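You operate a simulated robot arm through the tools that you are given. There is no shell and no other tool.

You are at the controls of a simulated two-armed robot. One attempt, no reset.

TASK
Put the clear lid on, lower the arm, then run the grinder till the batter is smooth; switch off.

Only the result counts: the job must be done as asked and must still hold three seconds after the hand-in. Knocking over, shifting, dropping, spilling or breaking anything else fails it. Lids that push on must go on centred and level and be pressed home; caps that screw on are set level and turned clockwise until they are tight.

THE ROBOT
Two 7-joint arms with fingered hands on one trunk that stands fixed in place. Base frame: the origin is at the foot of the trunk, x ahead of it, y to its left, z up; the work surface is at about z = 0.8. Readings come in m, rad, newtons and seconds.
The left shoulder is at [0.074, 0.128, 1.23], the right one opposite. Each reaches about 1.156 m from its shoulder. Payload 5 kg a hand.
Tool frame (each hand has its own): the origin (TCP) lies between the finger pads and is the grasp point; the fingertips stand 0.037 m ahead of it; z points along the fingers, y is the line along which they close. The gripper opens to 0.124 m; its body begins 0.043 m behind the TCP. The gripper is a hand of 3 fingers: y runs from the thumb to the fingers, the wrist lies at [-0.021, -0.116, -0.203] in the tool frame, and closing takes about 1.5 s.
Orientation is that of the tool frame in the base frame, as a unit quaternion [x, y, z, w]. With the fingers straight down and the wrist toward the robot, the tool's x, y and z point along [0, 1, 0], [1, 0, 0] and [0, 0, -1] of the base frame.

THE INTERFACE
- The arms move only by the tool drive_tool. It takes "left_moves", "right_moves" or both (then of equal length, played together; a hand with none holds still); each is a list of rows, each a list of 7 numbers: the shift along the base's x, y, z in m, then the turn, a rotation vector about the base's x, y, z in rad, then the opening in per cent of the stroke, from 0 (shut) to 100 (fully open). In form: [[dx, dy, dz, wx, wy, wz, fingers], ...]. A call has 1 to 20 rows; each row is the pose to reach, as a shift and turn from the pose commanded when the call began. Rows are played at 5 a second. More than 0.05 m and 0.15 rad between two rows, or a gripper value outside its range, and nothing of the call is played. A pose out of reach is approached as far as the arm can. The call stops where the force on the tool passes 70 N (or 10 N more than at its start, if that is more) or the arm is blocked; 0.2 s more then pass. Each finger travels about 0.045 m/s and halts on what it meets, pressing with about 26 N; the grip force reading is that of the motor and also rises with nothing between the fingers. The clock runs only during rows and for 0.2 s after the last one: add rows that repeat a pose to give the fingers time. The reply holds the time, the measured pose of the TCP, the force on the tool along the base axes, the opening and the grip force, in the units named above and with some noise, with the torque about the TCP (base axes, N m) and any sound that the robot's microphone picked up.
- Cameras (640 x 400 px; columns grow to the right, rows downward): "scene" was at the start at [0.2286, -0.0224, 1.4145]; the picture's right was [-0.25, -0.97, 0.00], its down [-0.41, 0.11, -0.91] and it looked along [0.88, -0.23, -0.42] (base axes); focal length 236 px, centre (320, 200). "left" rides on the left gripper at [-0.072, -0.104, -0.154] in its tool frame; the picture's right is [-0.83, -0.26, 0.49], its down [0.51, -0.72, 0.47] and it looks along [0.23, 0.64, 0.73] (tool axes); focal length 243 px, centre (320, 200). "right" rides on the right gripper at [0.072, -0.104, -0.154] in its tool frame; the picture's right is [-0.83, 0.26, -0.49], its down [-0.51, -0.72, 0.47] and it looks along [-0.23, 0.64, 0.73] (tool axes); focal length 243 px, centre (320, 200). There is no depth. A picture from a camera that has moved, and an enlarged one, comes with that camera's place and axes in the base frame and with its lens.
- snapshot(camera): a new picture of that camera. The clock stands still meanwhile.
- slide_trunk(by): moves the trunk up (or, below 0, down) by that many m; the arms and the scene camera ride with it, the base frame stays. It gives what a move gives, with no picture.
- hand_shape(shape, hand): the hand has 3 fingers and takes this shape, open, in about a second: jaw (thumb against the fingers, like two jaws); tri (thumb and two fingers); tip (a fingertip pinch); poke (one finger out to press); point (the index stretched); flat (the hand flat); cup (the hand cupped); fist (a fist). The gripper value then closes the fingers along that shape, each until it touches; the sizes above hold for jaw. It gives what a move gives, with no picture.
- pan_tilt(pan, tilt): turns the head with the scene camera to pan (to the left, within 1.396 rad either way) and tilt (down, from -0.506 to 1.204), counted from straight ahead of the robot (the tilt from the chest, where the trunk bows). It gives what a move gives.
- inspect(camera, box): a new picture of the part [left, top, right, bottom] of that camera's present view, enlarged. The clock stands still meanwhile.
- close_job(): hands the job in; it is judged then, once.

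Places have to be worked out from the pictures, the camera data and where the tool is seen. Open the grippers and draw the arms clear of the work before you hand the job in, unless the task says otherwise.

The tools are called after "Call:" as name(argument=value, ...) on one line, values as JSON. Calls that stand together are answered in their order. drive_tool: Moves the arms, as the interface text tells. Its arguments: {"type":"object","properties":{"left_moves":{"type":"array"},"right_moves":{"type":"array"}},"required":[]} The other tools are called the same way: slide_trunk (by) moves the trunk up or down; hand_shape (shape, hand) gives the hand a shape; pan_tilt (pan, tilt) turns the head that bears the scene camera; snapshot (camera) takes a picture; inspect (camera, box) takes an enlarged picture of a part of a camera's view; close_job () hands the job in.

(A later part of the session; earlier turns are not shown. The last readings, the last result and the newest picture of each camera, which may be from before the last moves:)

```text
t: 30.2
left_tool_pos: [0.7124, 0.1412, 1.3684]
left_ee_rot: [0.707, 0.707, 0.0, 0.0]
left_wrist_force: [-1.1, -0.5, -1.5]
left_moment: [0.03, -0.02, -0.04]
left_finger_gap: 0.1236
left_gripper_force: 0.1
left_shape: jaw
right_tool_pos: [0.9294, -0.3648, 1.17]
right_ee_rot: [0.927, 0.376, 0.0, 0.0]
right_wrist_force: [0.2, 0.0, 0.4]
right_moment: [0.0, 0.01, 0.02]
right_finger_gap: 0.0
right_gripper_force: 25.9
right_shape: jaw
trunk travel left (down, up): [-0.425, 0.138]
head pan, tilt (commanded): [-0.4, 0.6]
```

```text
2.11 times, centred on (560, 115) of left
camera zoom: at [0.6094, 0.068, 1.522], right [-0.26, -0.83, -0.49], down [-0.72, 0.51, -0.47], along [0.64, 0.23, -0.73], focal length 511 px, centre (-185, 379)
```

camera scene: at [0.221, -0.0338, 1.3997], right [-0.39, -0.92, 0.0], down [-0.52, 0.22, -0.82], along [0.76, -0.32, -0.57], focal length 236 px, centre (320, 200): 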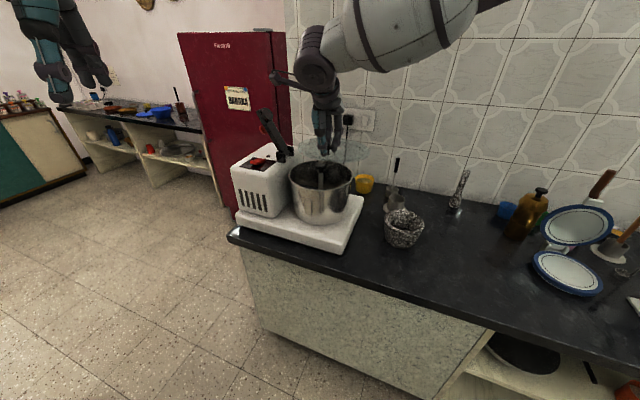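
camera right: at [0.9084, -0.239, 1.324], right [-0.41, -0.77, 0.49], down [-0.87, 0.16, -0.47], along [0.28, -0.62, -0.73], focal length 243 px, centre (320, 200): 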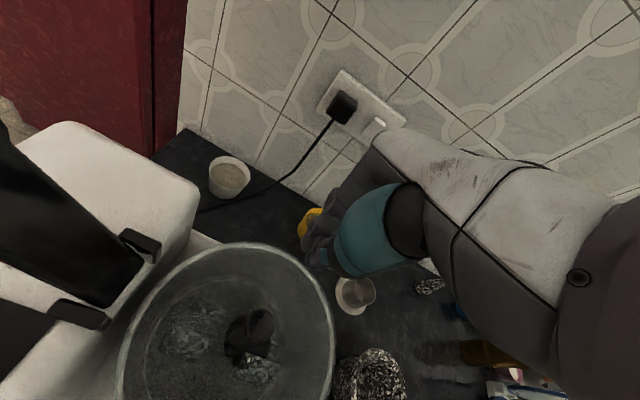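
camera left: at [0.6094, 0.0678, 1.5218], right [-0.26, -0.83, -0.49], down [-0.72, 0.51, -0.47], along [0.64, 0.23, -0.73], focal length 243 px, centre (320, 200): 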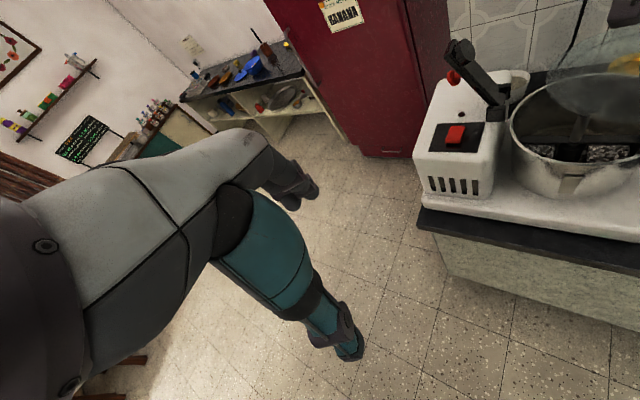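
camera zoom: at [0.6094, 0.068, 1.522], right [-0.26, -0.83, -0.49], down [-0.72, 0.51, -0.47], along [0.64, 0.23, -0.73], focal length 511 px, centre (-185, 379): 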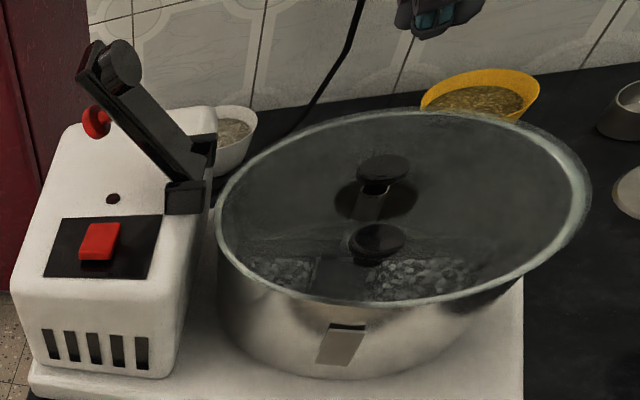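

I look at the cap and hole from this azimuth before nudging.

Call:
inspect(camera="right", box=[190, 270, 310, 390])

Call:
inspect(camera="left", box=[550, 80, 630, 140])

Call:
inspect(camera="scene", box=[300, 155, 350, 190])

```text
3.33 times, centred on (250, 330) of right
camera zoom: at [0.9084, -0.239, 1.324], right [-0.41, -0.77, 0.49], down [-0.87, 0.16, -0.47], along [0.28, -0.62, -0.73], focal length 809 px, centre (553, -233)
```

zoom: 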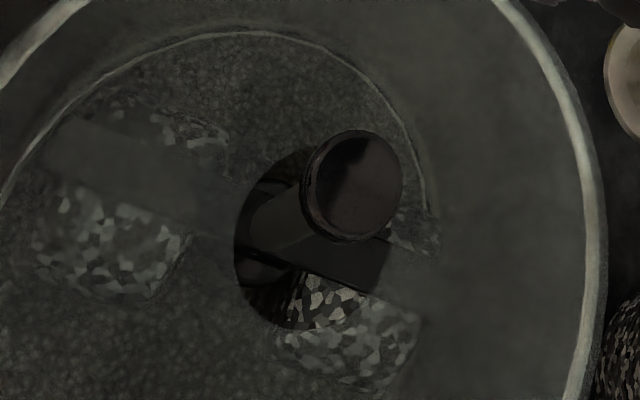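

```text
6.67 times, centred on (590, 110) of left
camera zoom: at [0.6094, 0.068, 1.522], right [-0.26, -0.83, -0.49], down [-0.72, 0.51, -0.47], along [0.64, 0.23, -0.73], focal length 1618 px, centre (-1480, 800)
```

zoom: 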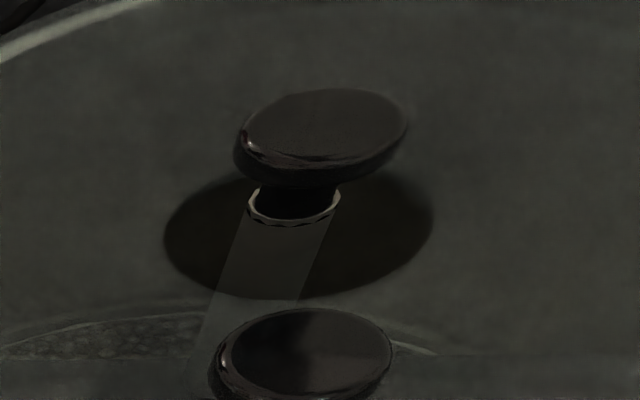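

```text
11.43 times, centred on (325, 172) of scene
camera zoom: at [0.221, -0.0336, 1.3998], right [-0.39, -0.92, 0.0], down [-0.52, 0.22, -0.83], along [0.76, -0.32, -0.56], focal length 2700 px, centre (263, 514)
```

zoom: 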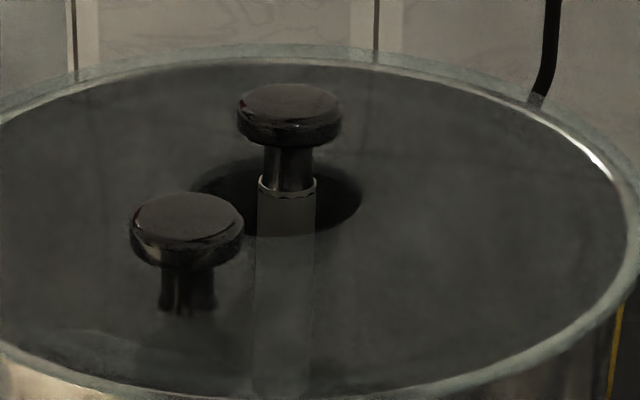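

Comparing with earlier pictures, drum and lid have not moved, but the cap was pushed about 1 cm toward +x/-y when the fingers opened. I lower the closed fingertips beside the cap to push it back gently.

Call:
drive_tool(right_moves=[[0, 0, -0.03, 0, 0, 0, 0], [0, 0, -0.06, 0, 0, 0, 0], [0, 0, -0.085, 0, 0, 0, 0], [0, 0, -0.097, 0, 0, 0, 0], [0, 0, -0.097, 0, 0, 0, 0]])

Call:
inspect(camera="scene", box=[290, 140, 370, 200])

Call:
inspect(camera="left", box=[530, 50, 640, 150])

Call:
snapshot(camera="right")

```text
t: 31.4
left_tool_pos: [0.7125, 0.1411, 1.3672]
left_ee_rot: [0.707, 0.707, -0.001, 0.0]
left_wrist_force: [0.2, 0.2, 0.8]
left_moment: [0.01, 0.01, 0.01]
left_finger_gap: 0.1238
left_gripper_force: 0.0
left_shape: jaw
right_tool_pos: [0.9306, -0.3657, 1.0744]
right_ee_rot: [0.926, 0.377, 0.0, 0.0]
right_wrist_force: [-0.7, 0.1, 0.3]
right_moment: [-0.01, -0.02, 0.01]
right_finger_gap: 0.0
right_gripper_force: 25.7
right_shape: jaw
trunk travel left (down, up): [-0.425, 0.138]
head pan, tilt (commanded): [-0.4, 0.6]
```

```text
6.67 times, centred on (330, 170) of scene
camera zoom: at [0.2208, -0.0335, 1.3998], right [-0.39, -0.92, 0.0], down [-0.52, 0.22, -0.83], along [0.76, -0.32, -0.56], focal length 1575 px, centre (253, 400)
```

zoom: 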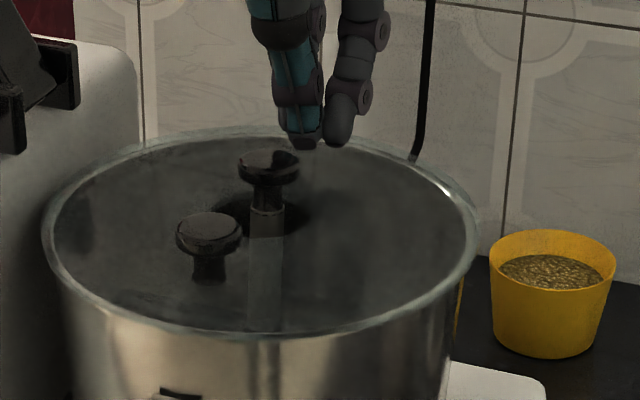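

```text
4.00 times, centred on (585, 100) of left
camera zoom: at [0.6092, 0.068, 1.5219], right [-0.26, -0.83, -0.49], down [-0.72, 0.51, -0.47], along [0.64, 0.23, -0.73], focal length 970 px, centre (-740, 600)
```

zoom: 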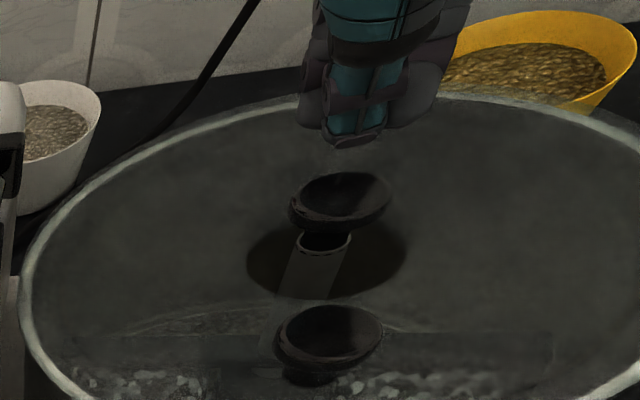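

```text
taken
camera right: at [0.9089, -0.2407, 1.2276], right [-0.41, -0.77, 0.49], down [-0.87, 0.16, -0.47], along [0.28, -0.62, -0.73], focal length 243 px, centre (320, 200)
```

right: 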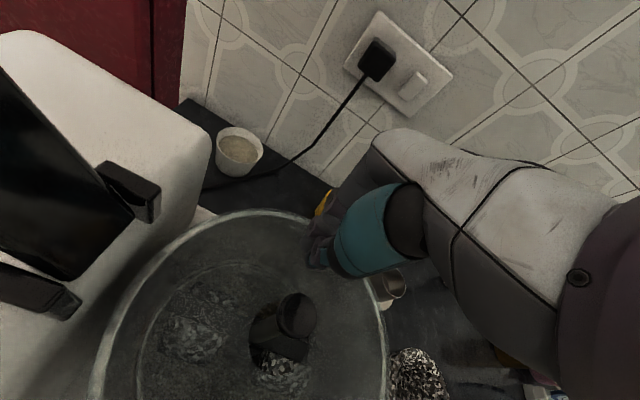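

The fingertips stand just behind the cap on the far side. I push slowly along (-x,+y), first to near-contact.

Call:
drive_tool(right_moves=[[-0.0049, 0.005, 0, 0, 0, 0, 0], [-0.0098, 0.01, 0, 0, 0, 0, 0], [-0.0139, 0.0143, 0, 0, 0, 0, 0], [-0.016, 0.0165, 0, 0, 0, 0, 0]])

Call:
inspect(camera="scene", box=[290, 140, 370, 200])

Call:
inspect(camera="left", box=[530, 50, 640, 150])

```text
t: 32.4
left_tool_pos: [0.7129, 0.1401, 1.3678]
left_ee_rot: [0.707, 0.707, 0.001, 0.0]
left_wrist_force: [-1.3, -0.5, -0.5]
left_moment: [-0.04, -0.02, -0.05]
left_finger_gap: 0.1237
left_gripper_force: 0.2
left_shape: jaw
right_tool_pos: [0.9142, -0.3491, 1.0728]
right_ee_rot: [0.927, 0.375, 0.0, 0.001]
right_wrist_force: [-0.3, -0.3, -0.7]
right_moment: [0.01, 0.0, -0.04]
right_finger_gap: 0.0
right_gripper_force: 26.1
right_shape: jaw
trunk travel left (down, up): [-0.425, 0.138]
head pan, tilt (commanded): [-0.4, 0.6]
```

```text
6.67 times, centred on (330, 170) of scene
camera zoom: at [0.2208, -0.0335, 1.3998], right [-0.39, -0.92, 0.0], down [-0.52, 0.22, -0.83], along [0.76, -0.32, -0.56], focal length 1575 px, centre (253, 400)
```

zoom: 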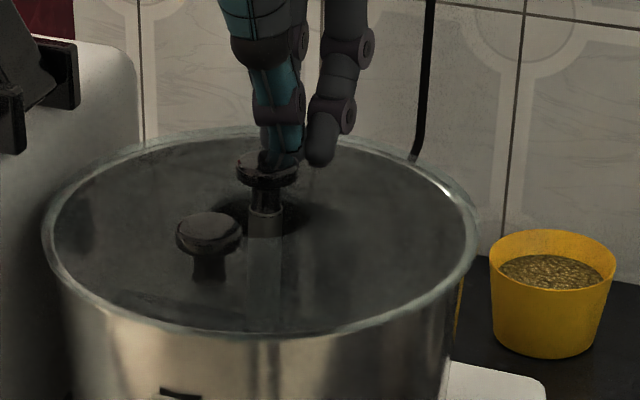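

```text
4.00 times, centred on (585, 100) of left
camera zoom: at [0.6092, 0.068, 1.5219], right [-0.26, -0.83, -0.49], down [-0.72, 0.51, -0.47], along [0.64, 0.23, -0.73], focal length 970 px, centre (-740, 600)
```

zoom: 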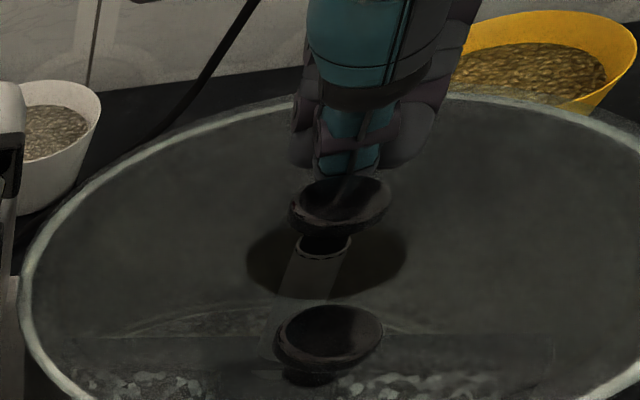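

The thumb is just at the cap. I push on in 3 mm steps by about 9 mm.

Call:
drive_tool(right_moves=[[-0.0021, 0.0022, 0, 0, 0, 0, 0], [-0.0042, 0.0043, 0, 0, 0, 0, 0], [-0.0063, 0.0065, 0, 0, 0, 0, 0], [-0.0063, 0.0065, 0, 0, 0, 0, 0]])

Call:
inspect(camera="scene", box=[290, 140, 370, 200])

Call:
inspect(camera="left", box=[530, 50, 640, 150])

Call:
inspect(camera="right", box=[200, 200, 400, 400])

```text
t: 33.4
left_tool_pos: [0.7131, 0.1415, 1.3674]
left_ee_rot: [0.707, 0.707, 0.0, 0.0]
left_wrist_force: [-0.4, 0.2, 0.2]
left_moment: [0.0, -0.04, 0.0]
left_finger_gap: 0.1237
left_gripper_force: 0.0
left_shape: jaw
right_tool_pos: [0.9092, -0.3417, 1.0711]
right_ee_rot: [0.927, 0.376, 0.0, 0.0]
right_wrist_force: [-0.5, 0.4, 0.2]
right_moment: [0.0, 0.0, -0.04]
right_finger_gap: 0.0
right_gripper_force: 26.6
right_shape: jaw
trunk travel left (down, up): [-0.425, 0.138]
head pan, tilt (commanded): [-0.4, 0.6]
```

```text
6.67 times, centred on (330, 170) of scene
camera zoom: at [0.2209, -0.0336, 1.3997], right [-0.39, -0.92, 0.0], down [-0.52, 0.22, -0.83], along [0.76, -0.32, -0.56], focal length 1575 px, centre (253, 400)
```

zoom: 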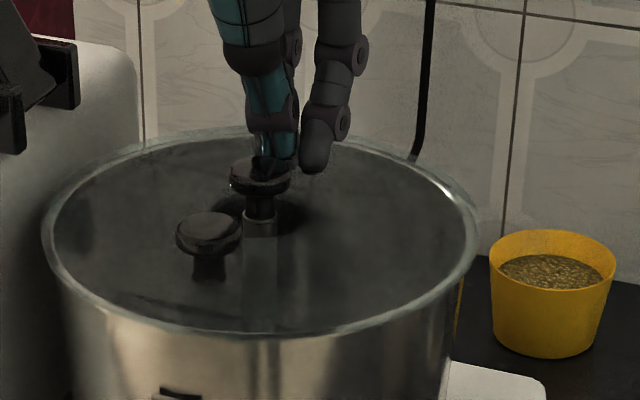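

```text
4.00 times, centred on (585, 100) of left
camera zoom: at [0.6093, 0.0679, 1.5218], right [-0.26, -0.83, -0.49], down [-0.72, 0.51, -0.47], along [0.64, 0.23, -0.73], focal length 970 px, centre (-740, 600)
```

zoom: 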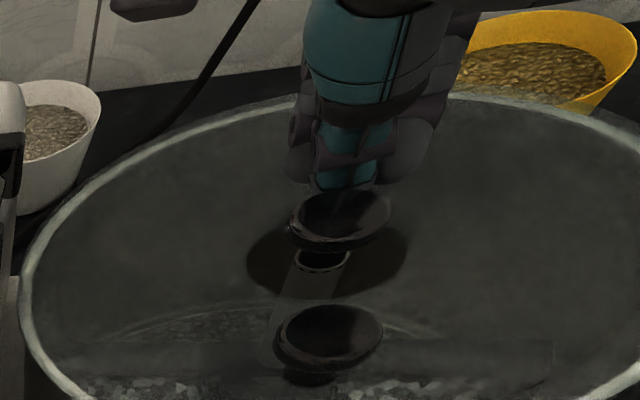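

```text
2.00 times, centred on (300, 300) of right
camera zoom: at [0.8867, -0.2165, 1.226], right [-0.41, -0.77, 0.49], down [-0.87, 0.16, -0.47], along [0.28, -0.62, -0.73], focal length 485 px, centre (360, 0)
```

zoom: 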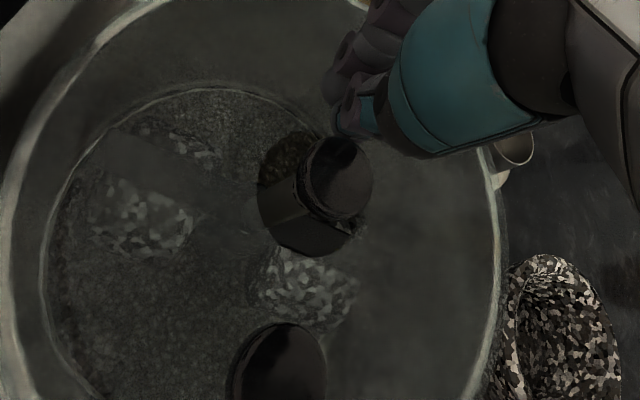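

The cap is back at its original image position and centred in the hole, with almost no force. I back the fingers off the way they came and then raise the hand.

Call:
drive_tool(right_moves=[[0.005, -0.005, 0, 0, 0, 0, 0], [0.012, -0.012, 0, 0, 0, 0, 0], [0.018, -0.018, 0.005, 0, 0, 0, 0], [0.018, -0.018, 0.045, 0, 0, 0, 0], [0.018, -0.018, 0.085, 0, 0, 0, 0], [0.018, -0.018, 0.125, 0, 0, 0, 0], [0.0, -0.04, 0.16, 0, 0, 0, 0], [-0.03, -0.07, 0.18, 0, 0, 0, 0], [-0.06, -0.1, 0.18, 0, 0, 0, 0], [-0.09, -0.13, 0.18, 0, 0, 0, 0], [-0.12, -0.15, 0.18, 0, 0, 0, 0]])

Call:
inspect(camera="scene", box=[290, 140, 370, 200])

Call:
inspect(camera="left", box=[530, 50, 640, 150])

Call:
snapshot(camera="right")

```text
t: 35.8
left_tool_pos: [0.7108, 0.1391, 1.3701]
left_ee_rot: [0.707, 0.707, 0.001, 0.001]
left_wrist_force: [-0.9, -0.5, -0.2]
left_moment: [0.01, -0.04, 0.01]
left_finger_gap: 0.1236
left_gripper_force: 0.1
left_shape: jaw
right_tool_pos: [0.7853, -0.4932, 1.2545]
right_ee_rot: [0.927, 0.376, 0.001, 0.001]
right_wrist_force: [-0.3, -0.5, 0.2]
right_moment: [0.01, -0.06, 0.04]
right_finger_gap: 0.0
right_gripper_force: 26.2
right_shape: jaw
trunk travel left (down, up): [-0.425, 0.138]
head pan, tilt (commanded): [-0.4, 0.6]
```

```text
6.67 times, centred on (330, 170) of scene
camera zoom: at [0.2184, -0.0346, 1.4002], right [-0.39, -0.92, 0.0], down [-0.52, 0.22, -0.83], along [0.76, -0.32, -0.56], focal length 1575 px, centre (253, 400)
```

zoom: 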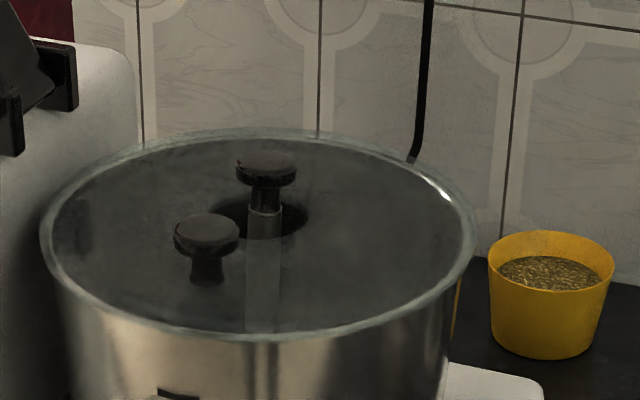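

```text
4.00 times, centred on (585, 100) of left
camera zoom: at [0.6063, 0.0668, 1.5234], right [-0.26, -0.83, -0.49], down [-0.72, 0.51, -0.47], along [0.64, 0.23, -0.73], focal length 970 px, centre (-740, 600)
```

zoom: 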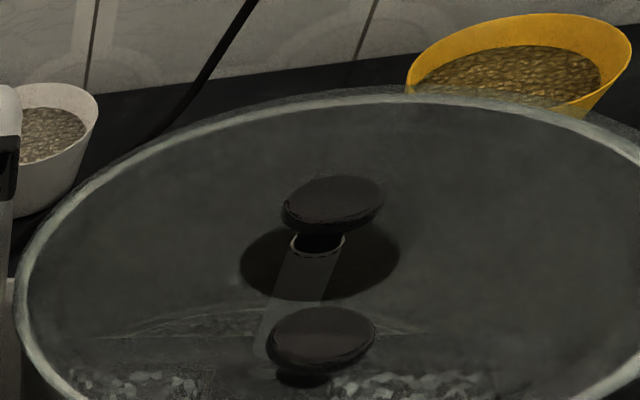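

```text
taken
camera right: at [0.762, -0.3665, 1.4078], right [-0.41, -0.77, 0.49], down [-0.87, 0.16, -0.47], along [0.28, -0.62, -0.73], focal length 243 px, centre (320, 200)
```

right: 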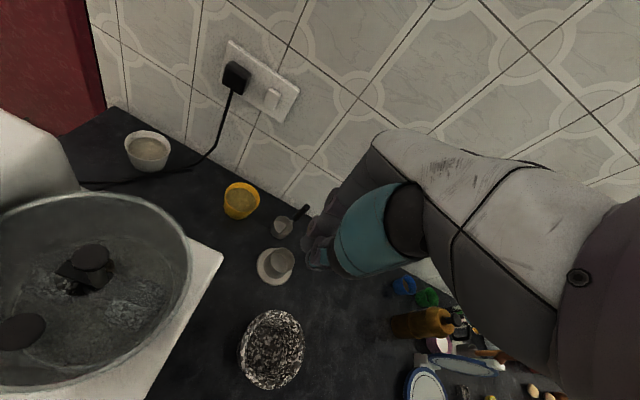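

The lid is unchanged, but the spindle leans back by itself once released: it is free to tilt a little until the arm holds it, so I leave it. Next I give the left hand the poke shape for lowering the arm and pressing the switch, and look at where its fingertip is.

Call:
hand_shape(shape="poke", hand="left")

Call:
pan_tilt(pan=0.1, tilt=0.15)

Call:
snapshot(camera="scene")

Call:
snapshot(camera="left")

```text
t: 36.7
left_tool_pos: [0.7127, 0.1406, 1.3656]
left_ee_rot: [0.707, 0.707, 0.0, -0.001]
left_wrist_force: [-0.4, -0.4, -0.1]
left_moment: [0.01, 0.01, -0.03]
left_finger_gap: 0.0
left_gripper_force: 0.1
left_shape: poke
right_tool_pos: [0.7866, -0.4907, 1.2526]
right_ee_rot: [0.927, 0.376, 0.0, 0.0]
right_wrist_force: [-0.4, -1.3, 0.5]
right_moment: [0.01, 0.03, 0.02]
right_finger_gap: 0.0
right_gripper_force: 26.0
right_shape: jaw
trunk travel left (down, up): [-0.425, 0.138]
head pan, tilt (commanded): [-0.4, 0.6]
```

```text
t: 37.6
left_tool_pos: [0.7131, 0.1411, 1.3683]
left_ee_rot: [0.707, 0.707, 0.0, 0.0]
left_wrist_force: [0.3, 0.9, 0.3]
left_moment: [-0.04, 0.0, 0.03]
left_finger_gap: 0.0001
left_gripper_force: 0.1
left_shape: poke
right_tool_pos: [0.7864, -0.4904, 1.2534]
right_ee_rot: [0.927, 0.376, 0.0, 0.0]
right_wrist_force: [-0.1, 0.6, 0.1]
right_moment: [0.04, -0.01, 0.02]
right_finger_gap: 0.0
right_gripper_force: 25.8
right_shape: jaw
trunk travel left (down, up): [-0.425, 0.138]
head pan, tilt (commanded): [0.099, 0.15]
```

```text
taken
camera scene: at [0.2317, 0.01, 1.4412], right [0.1, -1.0, 0.0], down [-0.15, -0.01, -0.99], along [0.98, 0.1, -0.15], focal length 236 px, centre (320, 200)
```

scene: 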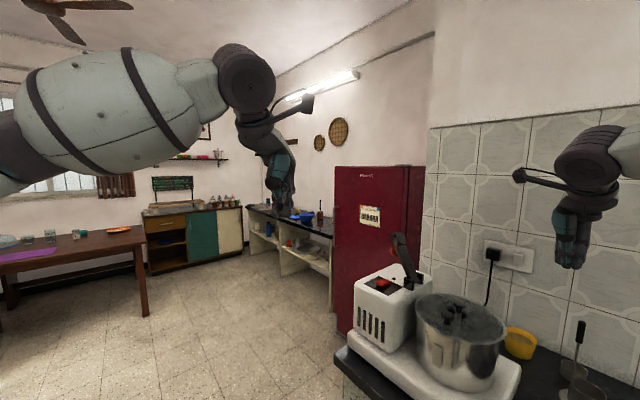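

```text
taken
camera left: at [0.6092, 0.0679, 1.5219], right [-0.26, -0.83, -0.49], down [-0.72, 0.51, -0.47], along [0.64, 0.23, -0.73], focal length 243 px, centre (320, 200)
```

left: 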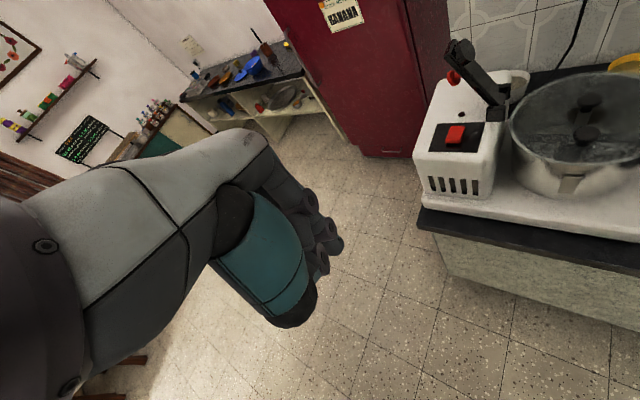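

I zoom on the left hand to find the protruding finger.

Call:
inspect(camera="scene", box=[210, 80, 350, 230])

Call:
inspect(camera="left", box=[220, 130, 380, 340])

```text
2.67 times, centred on (280, 155) of scene
camera zoom: at [0.2317, 0.01, 1.4412], right [0.1, -1.0, 0.0], down [-0.15, -0.01, -0.99], along [0.98, 0.1, -0.15], focal length 630 px, centre (427, 320)
```

zoom: 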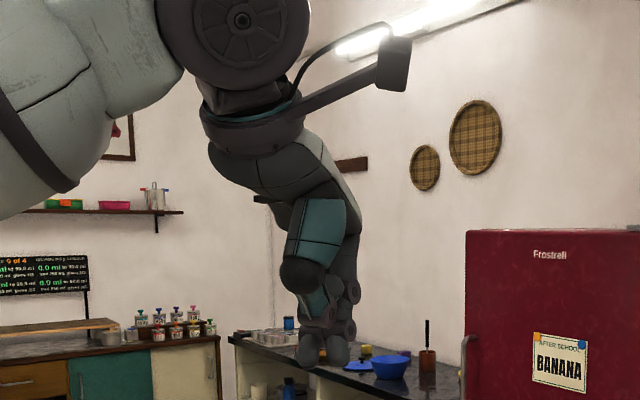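

```text
1.90 times, centred on (300, 235) of left
camera zoom: at [0.6092, 0.0679, 1.5219], right [-0.26, -0.83, -0.49], down [-0.72, 0.51, -0.47], along [0.64, 0.23, -0.73], focal length 462 px, centre (358, 133)
```

zoom: 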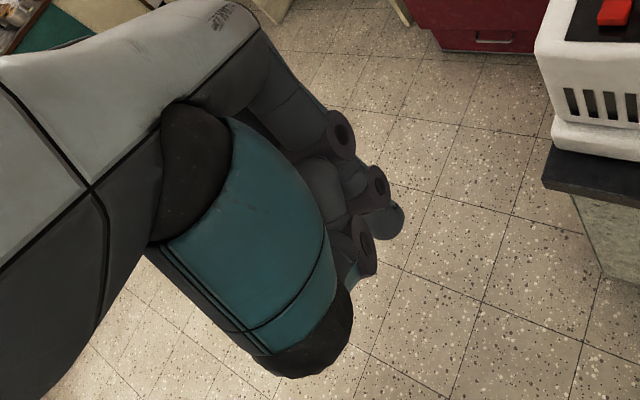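

I try the point shape too, to compare how slim and long its finger is.

Call:
hand_shape(shape="point", hand="left")

Call:
inspect(camera="scene", box=[210, 80, 350, 230])

Call:
inspect(camera="left", box=[220, 130, 380, 340])

```text
t: 38.5
left_tool_pos: [0.7139, 0.14, 1.3667]
left_ee_rot: [0.707, 0.707, -0.001, 0.001]
left_wrist_force: [0.9, 0.4, 0.6]
left_moment: [-0.01, -0.02, -0.01]
left_finger_gap: 0.0
left_gripper_force: 0.1
left_shape: point
right_tool_pos: [0.7867, -0.4899, 1.2524]
right_ee_rot: [0.927, 0.376, 0.0, -0.001]
right_wrist_force: [1.2, -0.3, 0.1]
right_moment: [-0.01, -0.01, 0.02]
right_finger_gap: 0.0
right_gripper_force: 25.6
right_shape: jaw
trunk travel left (down, up): [-0.425, 0.138]
head pan, tilt (commanded): [0.099, 0.15]
```

```text
2.67 times, centred on (280, 155) of scene
camera zoom: at [0.2317, 0.01, 1.4412], right [0.1, -1.0, 0.0], down [-0.15, -0.01, -0.99], along [0.98, 0.1, -0.15], focal length 630 px, centre (427, 320)
```

zoom: 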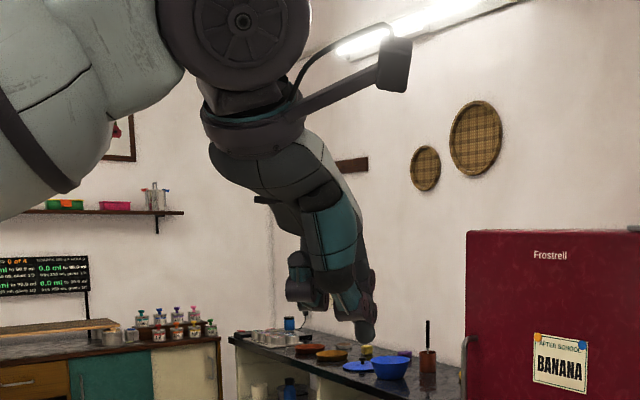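

```text
1.90 times, centred on (300, 235) of left
camera zoom: at [0.6093, 0.0679, 1.5219], right [-0.26, -0.83, -0.49], down [-0.72, 0.51, -0.47], along [0.64, 0.23, -0.73], focal length 462 px, centre (358, 133)
```

zoom: 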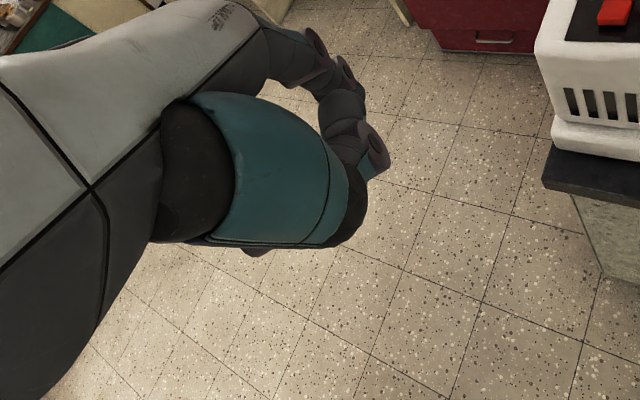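

The point finger is no better than the closed hand. Better idea: the arm is a flat bar about 4.5 cm wide, so I will grip it by its sides near the tip with the left jaw hand and guide it down its arc. I set the left hand to jaw and move the right hand well aside.

Call:
hand_shape(shape="jaw", hand="left")

Call:
drive_tool(left_moves=[[0.03, -0.03, 0.0, 0, 0, -0.07, 73], [0.06, -0.06, 0.0, 0, 0, -0.14, 73], [0.09, -0.09, 0.0, 0, 0, -0.21, 73], [0.12, -0.115, 0.0, 0, 0, -0.28, 73], [0.145, -0.14, 0.0, 0, 0, -0.35, 73], [0.17, -0.17, 0.0, 0, 0, -0.42, 73], [0.2, -0.2, 0.0, 0, 0, -0.5, 73], [0.23, -0.225, 0.0, 0, 0, -0.58, 73], [0.255, -0.25, -0.01, 0, 0, -0.66, 73], [0.28, -0.275, -0.02, 0, 0, -0.74, 73], [0.3, -0.3, -0.04, 0, 0, -0.8, 73], [0.315, -0.313, -0.06, 0, 0, -0.8, 73]], right_moves=[[-0.01, -0.02, 0.02, 0, 0, 0, 0], [-0.02, -0.04, 0.04, 0, 0, 0, 0], [-0.03, -0.06, 0.05, 0, 0, 0, 0], [-0.05, -0.08, 0.05, 0, 0, 0, 0], [-0.07, -0.1, 0.05, 0, 0, 0, 0], [-0.09, -0.12, 0.05, 0, 0, 0, 0], [-0.11, -0.14, 0.05, 0, 0, 0, 0], [-0.13, -0.16, 0.05, 0, 0, 0, 0], [-0.15, -0.17, 0.05, 0, 0, 0, 0], [-0.16, -0.18, 0.05, 0, 0, 0, 0], [-0.16, -0.18, 0.05, 0, 0, 0, 0], [-0.16, -0.18, 0.05, 0, 0, 0, 0]])

Call:
pan_tilt(pan=-0.3, tilt=0.45)

Call:
snapshot(camera="scene")

Call:
snapshot(camera="left")

Call:
snapshot(camera="right")

```text
t: 39.4
left_tool_pos: [0.7131, 0.1404, 1.3669]
left_ee_rot: [0.707, 0.707, -0.001, 0.0]
left_wrist_force: [0.3, 0.3, 0.3]
left_moment: [-0.01, 0.0, 0.04]
left_finger_gap: 0.1238
left_gripper_force: 0.0
left_shape: jaw
right_tool_pos: [0.7866, -0.4898, 1.2527]
right_ee_rot: [0.927, 0.376, 0.0, 0.0]
right_wrist_force: [0.2, 0.2, -0.1]
right_moment: [0.01, 0.0, 0.03]
right_finger_gap: 0.0001
right_gripper_force: 26.0
right_shape: jaw
trunk travel left (down, up): [-0.425, 0.138]
head pan, tilt (commanded): [0.099, 0.15]
```

```text
t: 42.0
left_tool_pos: [0.9752, -0.1562, 1.3135]
left_ee_rot: [0.926, 0.376, 0.001, 0.0]
left_wrist_force: [0.0, 0.7, -0.5]
left_moment: [0.02, -0.02, 0.01]
left_finger_gap: 0.0908
left_gripper_force: 0.1
left_shape: jaw
left hand out of reach, approached as far as the arm can: row 10, 11, 12
right_tool_pos: [0.6278, -0.6758, 1.3016]
right_ee_rot: [0.927, 0.376, 0.0, 0.0]
right_wrist_force: [-0.7, -0.6, 0.6]
right_moment: [0.0, -0.04, 0.0]
right_finger_gap: 0.0
right_gripper_force: 26.4
right_shape: jaw
trunk travel left (down, up): [-0.425, 0.138]
head pan, tilt (commanded): [0.099, 0.15]
```

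```text
t: 42.9
left_tool_pos: [0.9741, -0.154, 1.3151]
left_ee_rot: [0.926, 0.377, 0.0, 0.0]
left_wrist_force: [0.3, -0.4, 0.3]
left_moment: [-0.02, 0.03, 0.0]
left_finger_gap: 0.0907
left_gripper_force: 0.1
left_shape: jaw
right_tool_pos: [0.6275, -0.6739, 1.3019]
right_ee_rot: [0.926, 0.376, 0.0, -0.001]
right_wrist_force: [0.4, 0.4, 0.0]
right_moment: [-0.01, 0.01, 0.02]
right_finger_gap: 0.0
right_gripper_force: 26.2
right_shape: jaw
trunk travel left (down, up): [-0.425, 0.138]
head pan, tilt (commanded): [-0.3, 0.45]
```

```text
taken
camera scene: at [0.2274, -0.0263, 1.4133], right [-0.29, -0.96, 0.0], down [-0.42, 0.13, -0.9], along [0.86, -0.27, -0.43], focal length 236 px, centre (320, 200)
```

scene: 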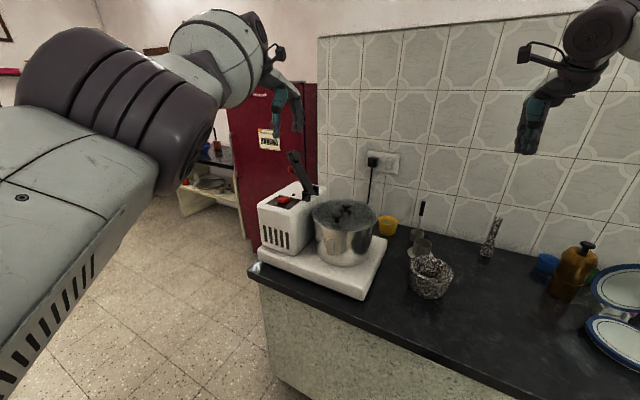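

```text
taken
camera left: at [0.8502, -0.1298, 1.4688], right [-0.78, -0.39, -0.49], down [-0.14, 0.87, -0.47], along [0.61, -0.3, -0.73], focal length 243 px, centre (320, 200)
```

left: 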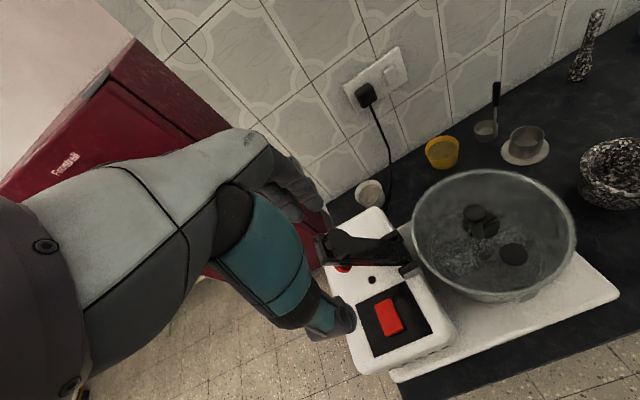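

```text
taken
camera right: at [0.6066, -0.5485, 1.4565], right [-0.41, -0.77, 0.49], down [-0.87, 0.16, -0.47], along [0.28, -0.62, -0.73], focal length 243 px, centre (320, 200)
```

right: 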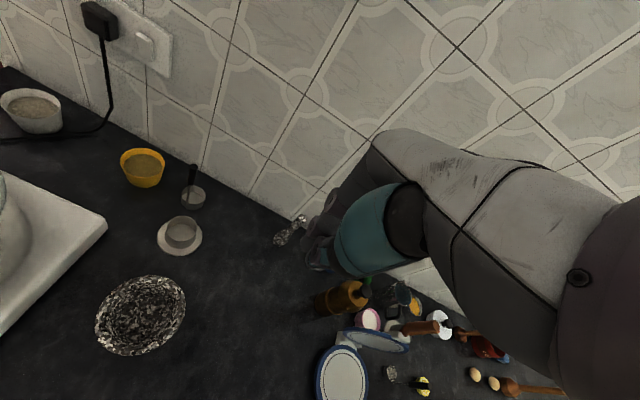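

The left hand can't quite reach that far with the fingers straight down. I tilt the hand about its closing line (fingers pointing down and away), which pulls the wrist closer, and go to a stand-off in front of the arm tip.

Call:
drive_tool(left_moves=[[-0.007, -0.007, 0.0, 0.084, -0.086, 0, 73], [-0.015, -0.014, 0.0, 0.167, -0.172, 0, 73], [-0.022, -0.021, 0.0, 0.25, -0.258, 0, 73], [-0.03, -0.028, -0.01, 0.335, -0.344, 0, 73], [-0.037, -0.035, -0.02, 0.418, -0.43, 0, 73], [-0.037, -0.035, -0.02, 0.418, -0.43, 0, 73]])

Call:
snapshot(camera="left")

Call:
inspect(camera="scene", box=[230, 60, 410, 250])

```text
t: 44.3
left_tool_pos: [1.0156, -0.1897, 1.3195]
left_ee_rot: [0.888, 0.358, 0.268, -0.106]
left_wrist_force: [2.1, 3.2, -0.7]
left_moment: [-0.18, 0.05, -0.06]
left_finger_gap: 0.0904
left_gripper_force: 0.1
left_shape: jaw
left hand out of reach, approached as far as the arm can: row 1, 2, 3, 4, 5, 6
right_tool_pos: [0.6281, -0.6743, 1.3017]
right_ee_rot: [0.927, 0.375, 0.0, 0.0]
right_wrist_force: [-0.2, -1.0, 0.4]
right_moment: [0.04, -0.02, 0.01]
right_finger_gap: 0.0002
right_gripper_force: 26.2
right_shape: jaw
trunk travel left (down, up): [-0.425, 0.138]
head pan, tilt (commanded): [-0.3, 0.45]
```

```text
taken
camera left: at [0.8395, -0.2157, 1.4081], right [-0.48, -0.11, -0.87], down [-0.01, 0.99, -0.12], along [0.88, -0.05, -0.48], focal length 243 px, centre (320, 200)
```

left: 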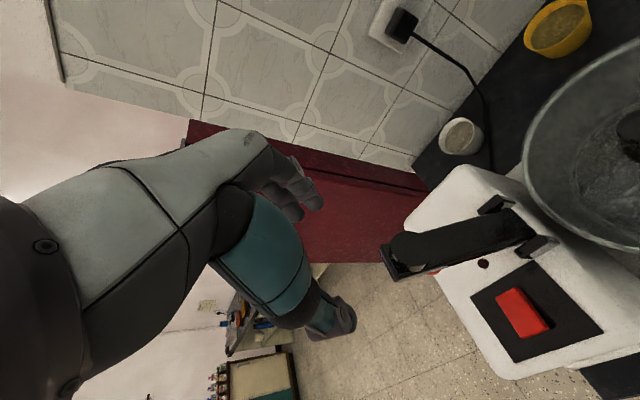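

```text
2.11 times, centred on (320, 155) of scene
camera zoom: at [0.2278, -0.0267, 1.4131], right [-0.3, -0.96, 0.0], down [-0.42, 0.13, -0.9], along [0.86, -0.27, -0.44], focal length 497 px, centre (320, 295)
```

zoom: 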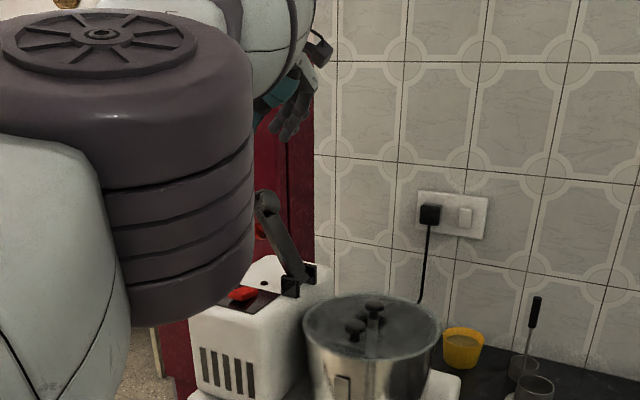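

The hand is still slightly off its commanded pose. I continue toward the stand-off, lower and nearer, and see whether it converges.

Call:
drive_tool(left_moves=[[-0.005, -0.003, -0.01, 0, 0, 0, 73], [-0.01, -0.006, -0.02, 0, 0, 0, 73], [-0.01, -0.006, -0.03, 0, 0, 0, 73], [-0.01, -0.006, -0.03, 0, 0, 0, 73]])

Call:
snapshot(camera="left")

Call:
snapshot(camera="scene")

```text
t: 45.3
left_tool_pos: [1.0041, -0.195, 1.2906]
left_ee_rot: [0.885, 0.359, 0.275, -0.112]
left_wrist_force: [-0.1, -0.5, 0.2]
left_moment: [0.05, 0.02, 0.01]
left_finger_gap: 0.0907
left_gripper_force: 0.1
left_shape: jaw
left hand out of reach, approached as far as the arm can: row 1, 2
right_tool_pos: [0.6266, -0.6766, 1.3023]
right_ee_rot: [0.926, 0.377, 0.001, -0.001]
right_wrist_force: [-0.6, -0.4, 0.6]
right_moment: [0.02, 0.02, 0.03]
right_finger_gap: 0.0
right_gripper_force: 26.1
right_shape: jaw
trunk travel left (down, up): [-0.425, 0.138]
head pan, tilt (commanded): [-0.3, 0.45]
```

```text
taken
camera left: at [0.8268, -0.2223, 1.3779], right [-0.47, -0.09, -0.88], down [-0.01, 0.99, -0.1], along [0.88, -0.04, -0.47], focal length 243 px, centre (320, 200)
```

left: 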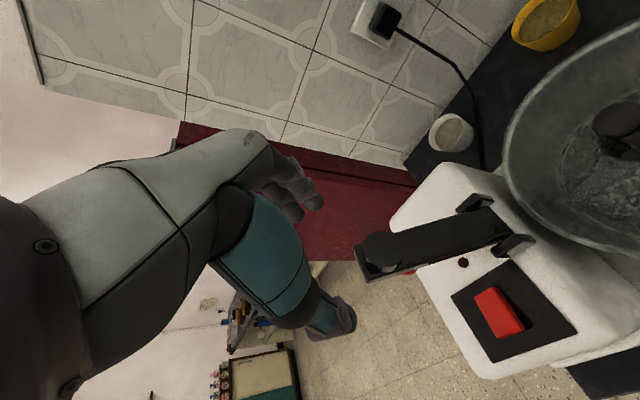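

```text
taken
camera scene: at [0.2261, -0.0287, 1.4135], right [-0.3, -0.96, 0.0], down [-0.41, 0.13, -0.9], along [0.86, -0.27, -0.43], focal length 236 px, centre (320, 200)
```

scene: 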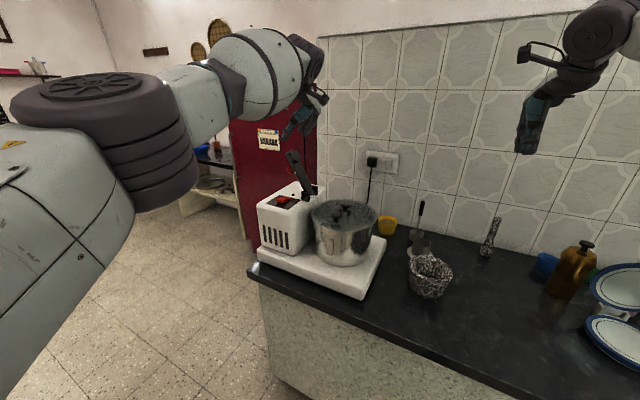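

The hand now follows properly, and the arm tip lies midway between thumb and fingers. I lower the open jaw over the arm tip.

Call:
drive_tool(left_moves=[[-0.008, -0.008, -0.025, 0, 0, 0, 73], [-0.004, -0.004, -0.05, 0, 0, 0, 73], [0.006, 0.005, -0.075, 0, 0, 0, 73], [0.015, 0.013, -0.092, 0, 0, 0, 73], [0.0196, 0.0172, -0.101, 0, 0, 0, 73], [0.0196, 0.0172, -0.101, 0, 0, 0, 73]])

Call:
snapshot(camera="left")

Call:
inspect(camera="scene", box=[230, 60, 390, 250])

```text
t: 46.7
left_tool_pos: [1.0248, -0.1756, 1.19]
left_ee_rot: [0.884, 0.361, 0.275, -0.111]
left_wrist_force: [0.7, 0.3, 0.0]
left_moment: [0.01, 0.02, 0.01]
left_finger_gap: 0.0908
left_gripper_force: 0.0
left_shape: jaw
right_tool_pos: [0.6288, -0.6739, 1.3037]
right_ee_rot: [0.927, 0.376, 0.0, 0.001]
right_wrist_force: [-0.4, 0.6, -0.7]
right_moment: [-0.02, -0.01, 0.01]
right_finger_gap: 0.0
right_gripper_force: 26.5
right_shape: jaw
trunk travel left (down, up): [-0.425, 0.138]
head pan, tilt (commanded): [-0.3, 0.45]
```

```text
taken
camera left: at [0.8477, -0.2022, 1.2762], right [-0.47, -0.1, -0.88], down [-0.01, 0.99, -0.1], along [0.88, -0.04, -0.47], focal length 243 px, centre (320, 200)
```

left: 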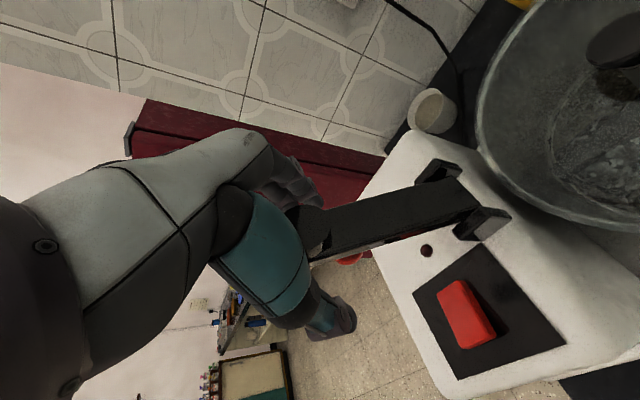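

```text
2.11 times, centred on (310, 155) of scene
camera zoom: at [0.2271, -0.0261, 1.4133], right [-0.3, -0.96, 0.0], down [-0.42, 0.13, -0.9], along [0.86, -0.27, -0.44], focal length 497 px, centre (341, 295)
```

zoom: 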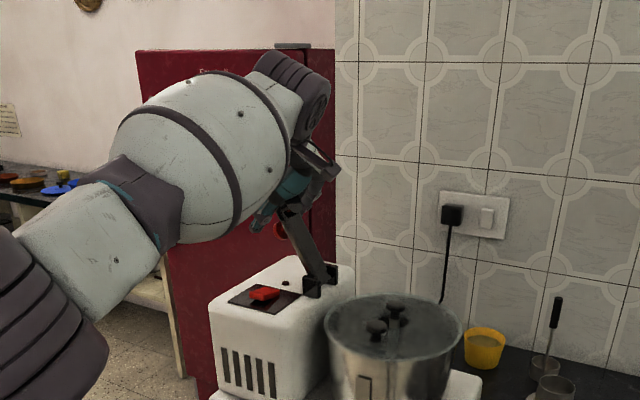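

The arm tip is inside the jaw. I close the left grip on it.

Call:
drive_tool(left_moves=[[0, 0, 0, 0, 0, 0, 50], [0, 0, 0, 0, 0, 0, 38], [0, 0, 0, 0, 0, 0, 25], [0, 0, 0, 0, 0, 0, 25], [0, 0, 0, 0, 0, 0, 25]])

Call:
inspect(camera="left", box=[200, 130, 420, 350])

Call:
inspect(camera="scene", box=[270, 100, 370, 200])

```text
t: 47.9
left_tool_pos: [1.0255, -0.1757, 1.1891]
left_ee_rot: [0.885, 0.36, 0.274, -0.111]
left_wrist_force: [-0.3, 0.0, 0.7]
left_moment: [0.03, 0.01, -0.03]
left_finger_gap: 0.0315
left_gripper_force: 0.0
left_shape: jaw
right_tool_pos: [0.6273, -0.6737, 1.3026]
right_ee_rot: [0.927, 0.376, -0.001, 0.0]
right_wrist_force: [0.2, -0.5, -0.7]
right_moment: [0.01, 0.0, 0.0]
right_finger_gap: 0.0002
right_gripper_force: 25.9
right_shape: jaw
trunk travel left (down, up): [-0.425, 0.138]
head pan, tilt (commanded): [-0.3, 0.45]
```

```text
1.82 times, centred on (310, 240) of left
camera zoom: at [0.8478, -0.2025, 1.2761], right [-0.47, -0.1, -0.87], down [-0.01, 0.99, -0.1], along [0.88, -0.04, -0.47], focal length 441 px, centre (338, 127)
```

zoom: 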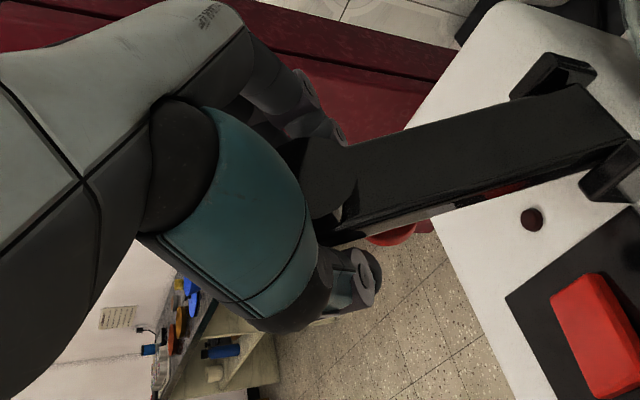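

```text
4.00 times, centred on (320, 150) of scene
camera zoom: at [0.2273, -0.0263, 1.4133], right [-0.3, -0.96, 0.0], down [-0.42, 0.13, -0.9], along [0.86, -0.27, -0.44], focal length 945 px, centre (320, 400)
```

zoom: 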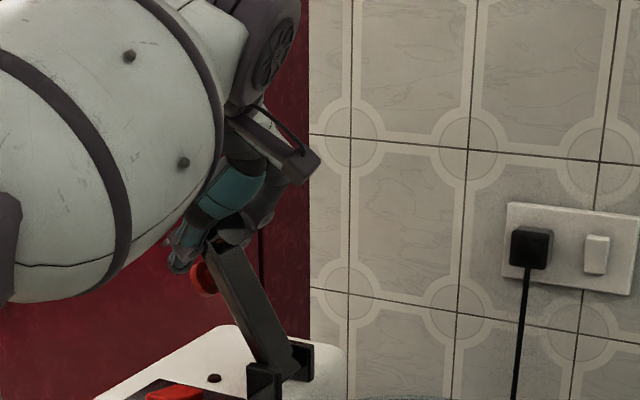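

The gap closed to 31 mm without touching anything, so the fingers may not be around the arm. I turn the right hand so its camera can see the left hand and the grinder arm from the side.

Call:
drive_tool(right_moves=[[0, 0, 0, 0, 0, 0.14, 0], [0, 0, 0, 0, 0, 0.28, 0], [0, 0, 0, 0, 0, 0.42, 0], [0, 0, 0, 0, 0, 0.56, 0], [0, 0, 0, 0, 0, 0.7, 0], [0, 0, 0, 0, 0, 0.84, 0], [0, 0, 0, 0, 0, 0.98, 0], [0, 0, 0, 0, 0, 1.12, 0], [0, 0, 0, 0, 0, 1.26, 0]])

Call:
snapshot(camera="right")

```text
t: 49.9
left_tool_pos: [1.0248, -0.1765, 1.1884]
left_ee_rot: [0.885, 0.36, 0.273, -0.11]
left_wrist_force: [0.0, 0.5, 1.0]
left_moment: [0.02, -0.01, 0.01]
left_finger_gap: 0.0315
left_gripper_force: 0.0
left_shape: jaw
right_tool_pos: [0.6285, -0.6731, 1.3009]
right_ee_rot: [0.526, 0.85, 0.0, 0.0]
right_wrist_force: [0.1, -0.8, 0.3]
right_moment: [-0.02, 0.02, -0.01]
right_finger_gap: 0.0
right_gripper_force: 25.4
right_shape: jaw
trunk travel left (down, up): [-0.425, 0.138]
head pan, tilt (commanded): [-0.3, 0.45]
```

```text
taken
camera right: at [0.5027, -0.6544, 1.4558], right [0.6, -0.63, 0.49], down [-0.42, -0.77, -0.47], along [0.68, 0.08, -0.73], focal length 243 px, centre (320, 200)
```

right: 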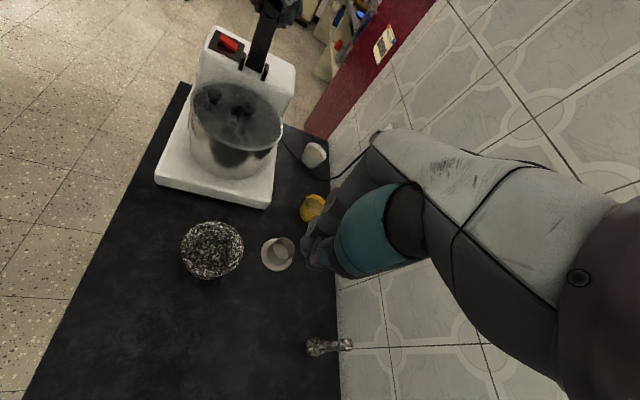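

The grinder arm tip is just above the frame. I tilt the right hand up a bit to bring it into view.

Call:
drive_tool(right_moves=[[0, 0, 0, 0.01, -0.14, 0, 0], [0, 0, 0, 0.02, -0.28, 0, 0], [0, 0, 0, 0.03, -0.42, 0, 0], [0, 0, 0, 0.04, -0.5, 0, 0]])

Call:
snapshot(camera="right")

```text
t: 50.9
left_tool_pos: [1.025, -0.1766, 1.1888]
left_ee_rot: [0.885, 0.359, 0.274, -0.112]
left_wrist_force: [0.7, -1.1, 0.4]
left_moment: [0.02, -0.01, 0.03]
left_finger_gap: 0.0314
left_gripper_force: 0.0
left_shape: jaw
right_tool_pos: [0.6288, -0.673, 1.3012]
right_ee_rot: [0.511, 0.823, 0.149, 0.201]
right_wrist_force: [-0.1, -0.2, 0.3]
right_moment: [0.03, 0.0, 0.0]
right_finger_gap: 0.0
right_gripper_force: 26.2
right_shape: jaw
trunk travel left (down, up): [-0.425, 0.138]
head pan, tilt (commanded): [-0.3, 0.45]
```

```text
taken
camera right: at [0.444, -0.6587, 1.3776], right [0.3, -0.65, 0.7], down [-0.13, -0.75, -0.65], along [0.95, 0.1, -0.31], focal length 243 px, centre (320, 200)
```

right: 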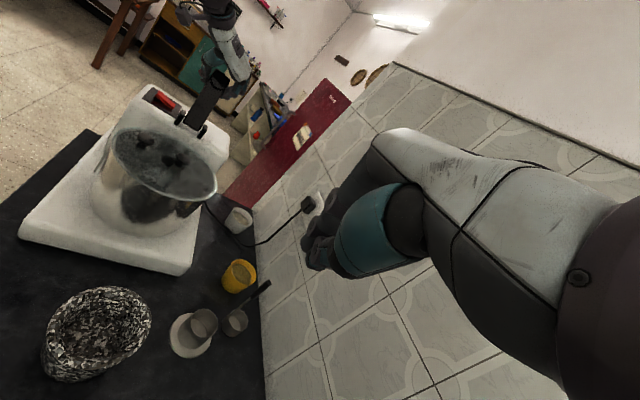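

Call:
inspect(camera="right", box=[140, 0, 280, 160])

Call:
inspect(camera="right", box=[170, 40, 240, 140])

```text
2.50 times, centred on (210, 80) of right
camera zoom: at [0.444, -0.6587, 1.3776], right [0.3, -0.65, 0.7], down [-0.13, -0.75, -0.65], along [0.95, 0.1, -0.31], focal length 606 px, centre (595, 500)
```

zoom: 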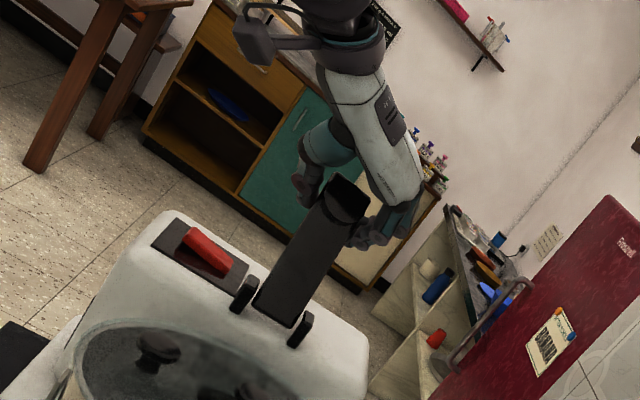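

```text
4.00 times, centred on (205, 90) of right
camera zoom: at [0.444, -0.6587, 1.3776], right [0.3, -0.65, 0.7], down [-0.13, -0.75, -0.65], along [0.95, 0.1, -0.31], focal length 970 px, centre (780, 640)
```

zoom: 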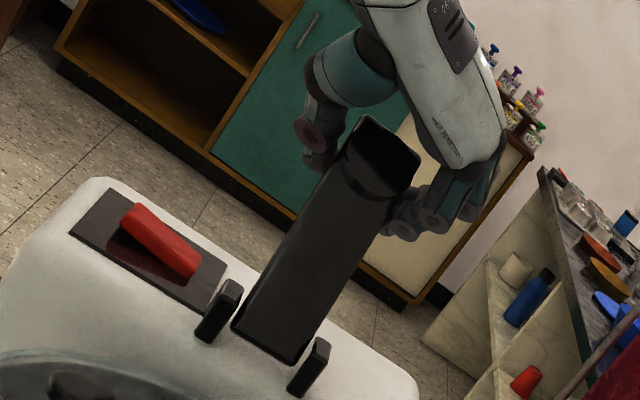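

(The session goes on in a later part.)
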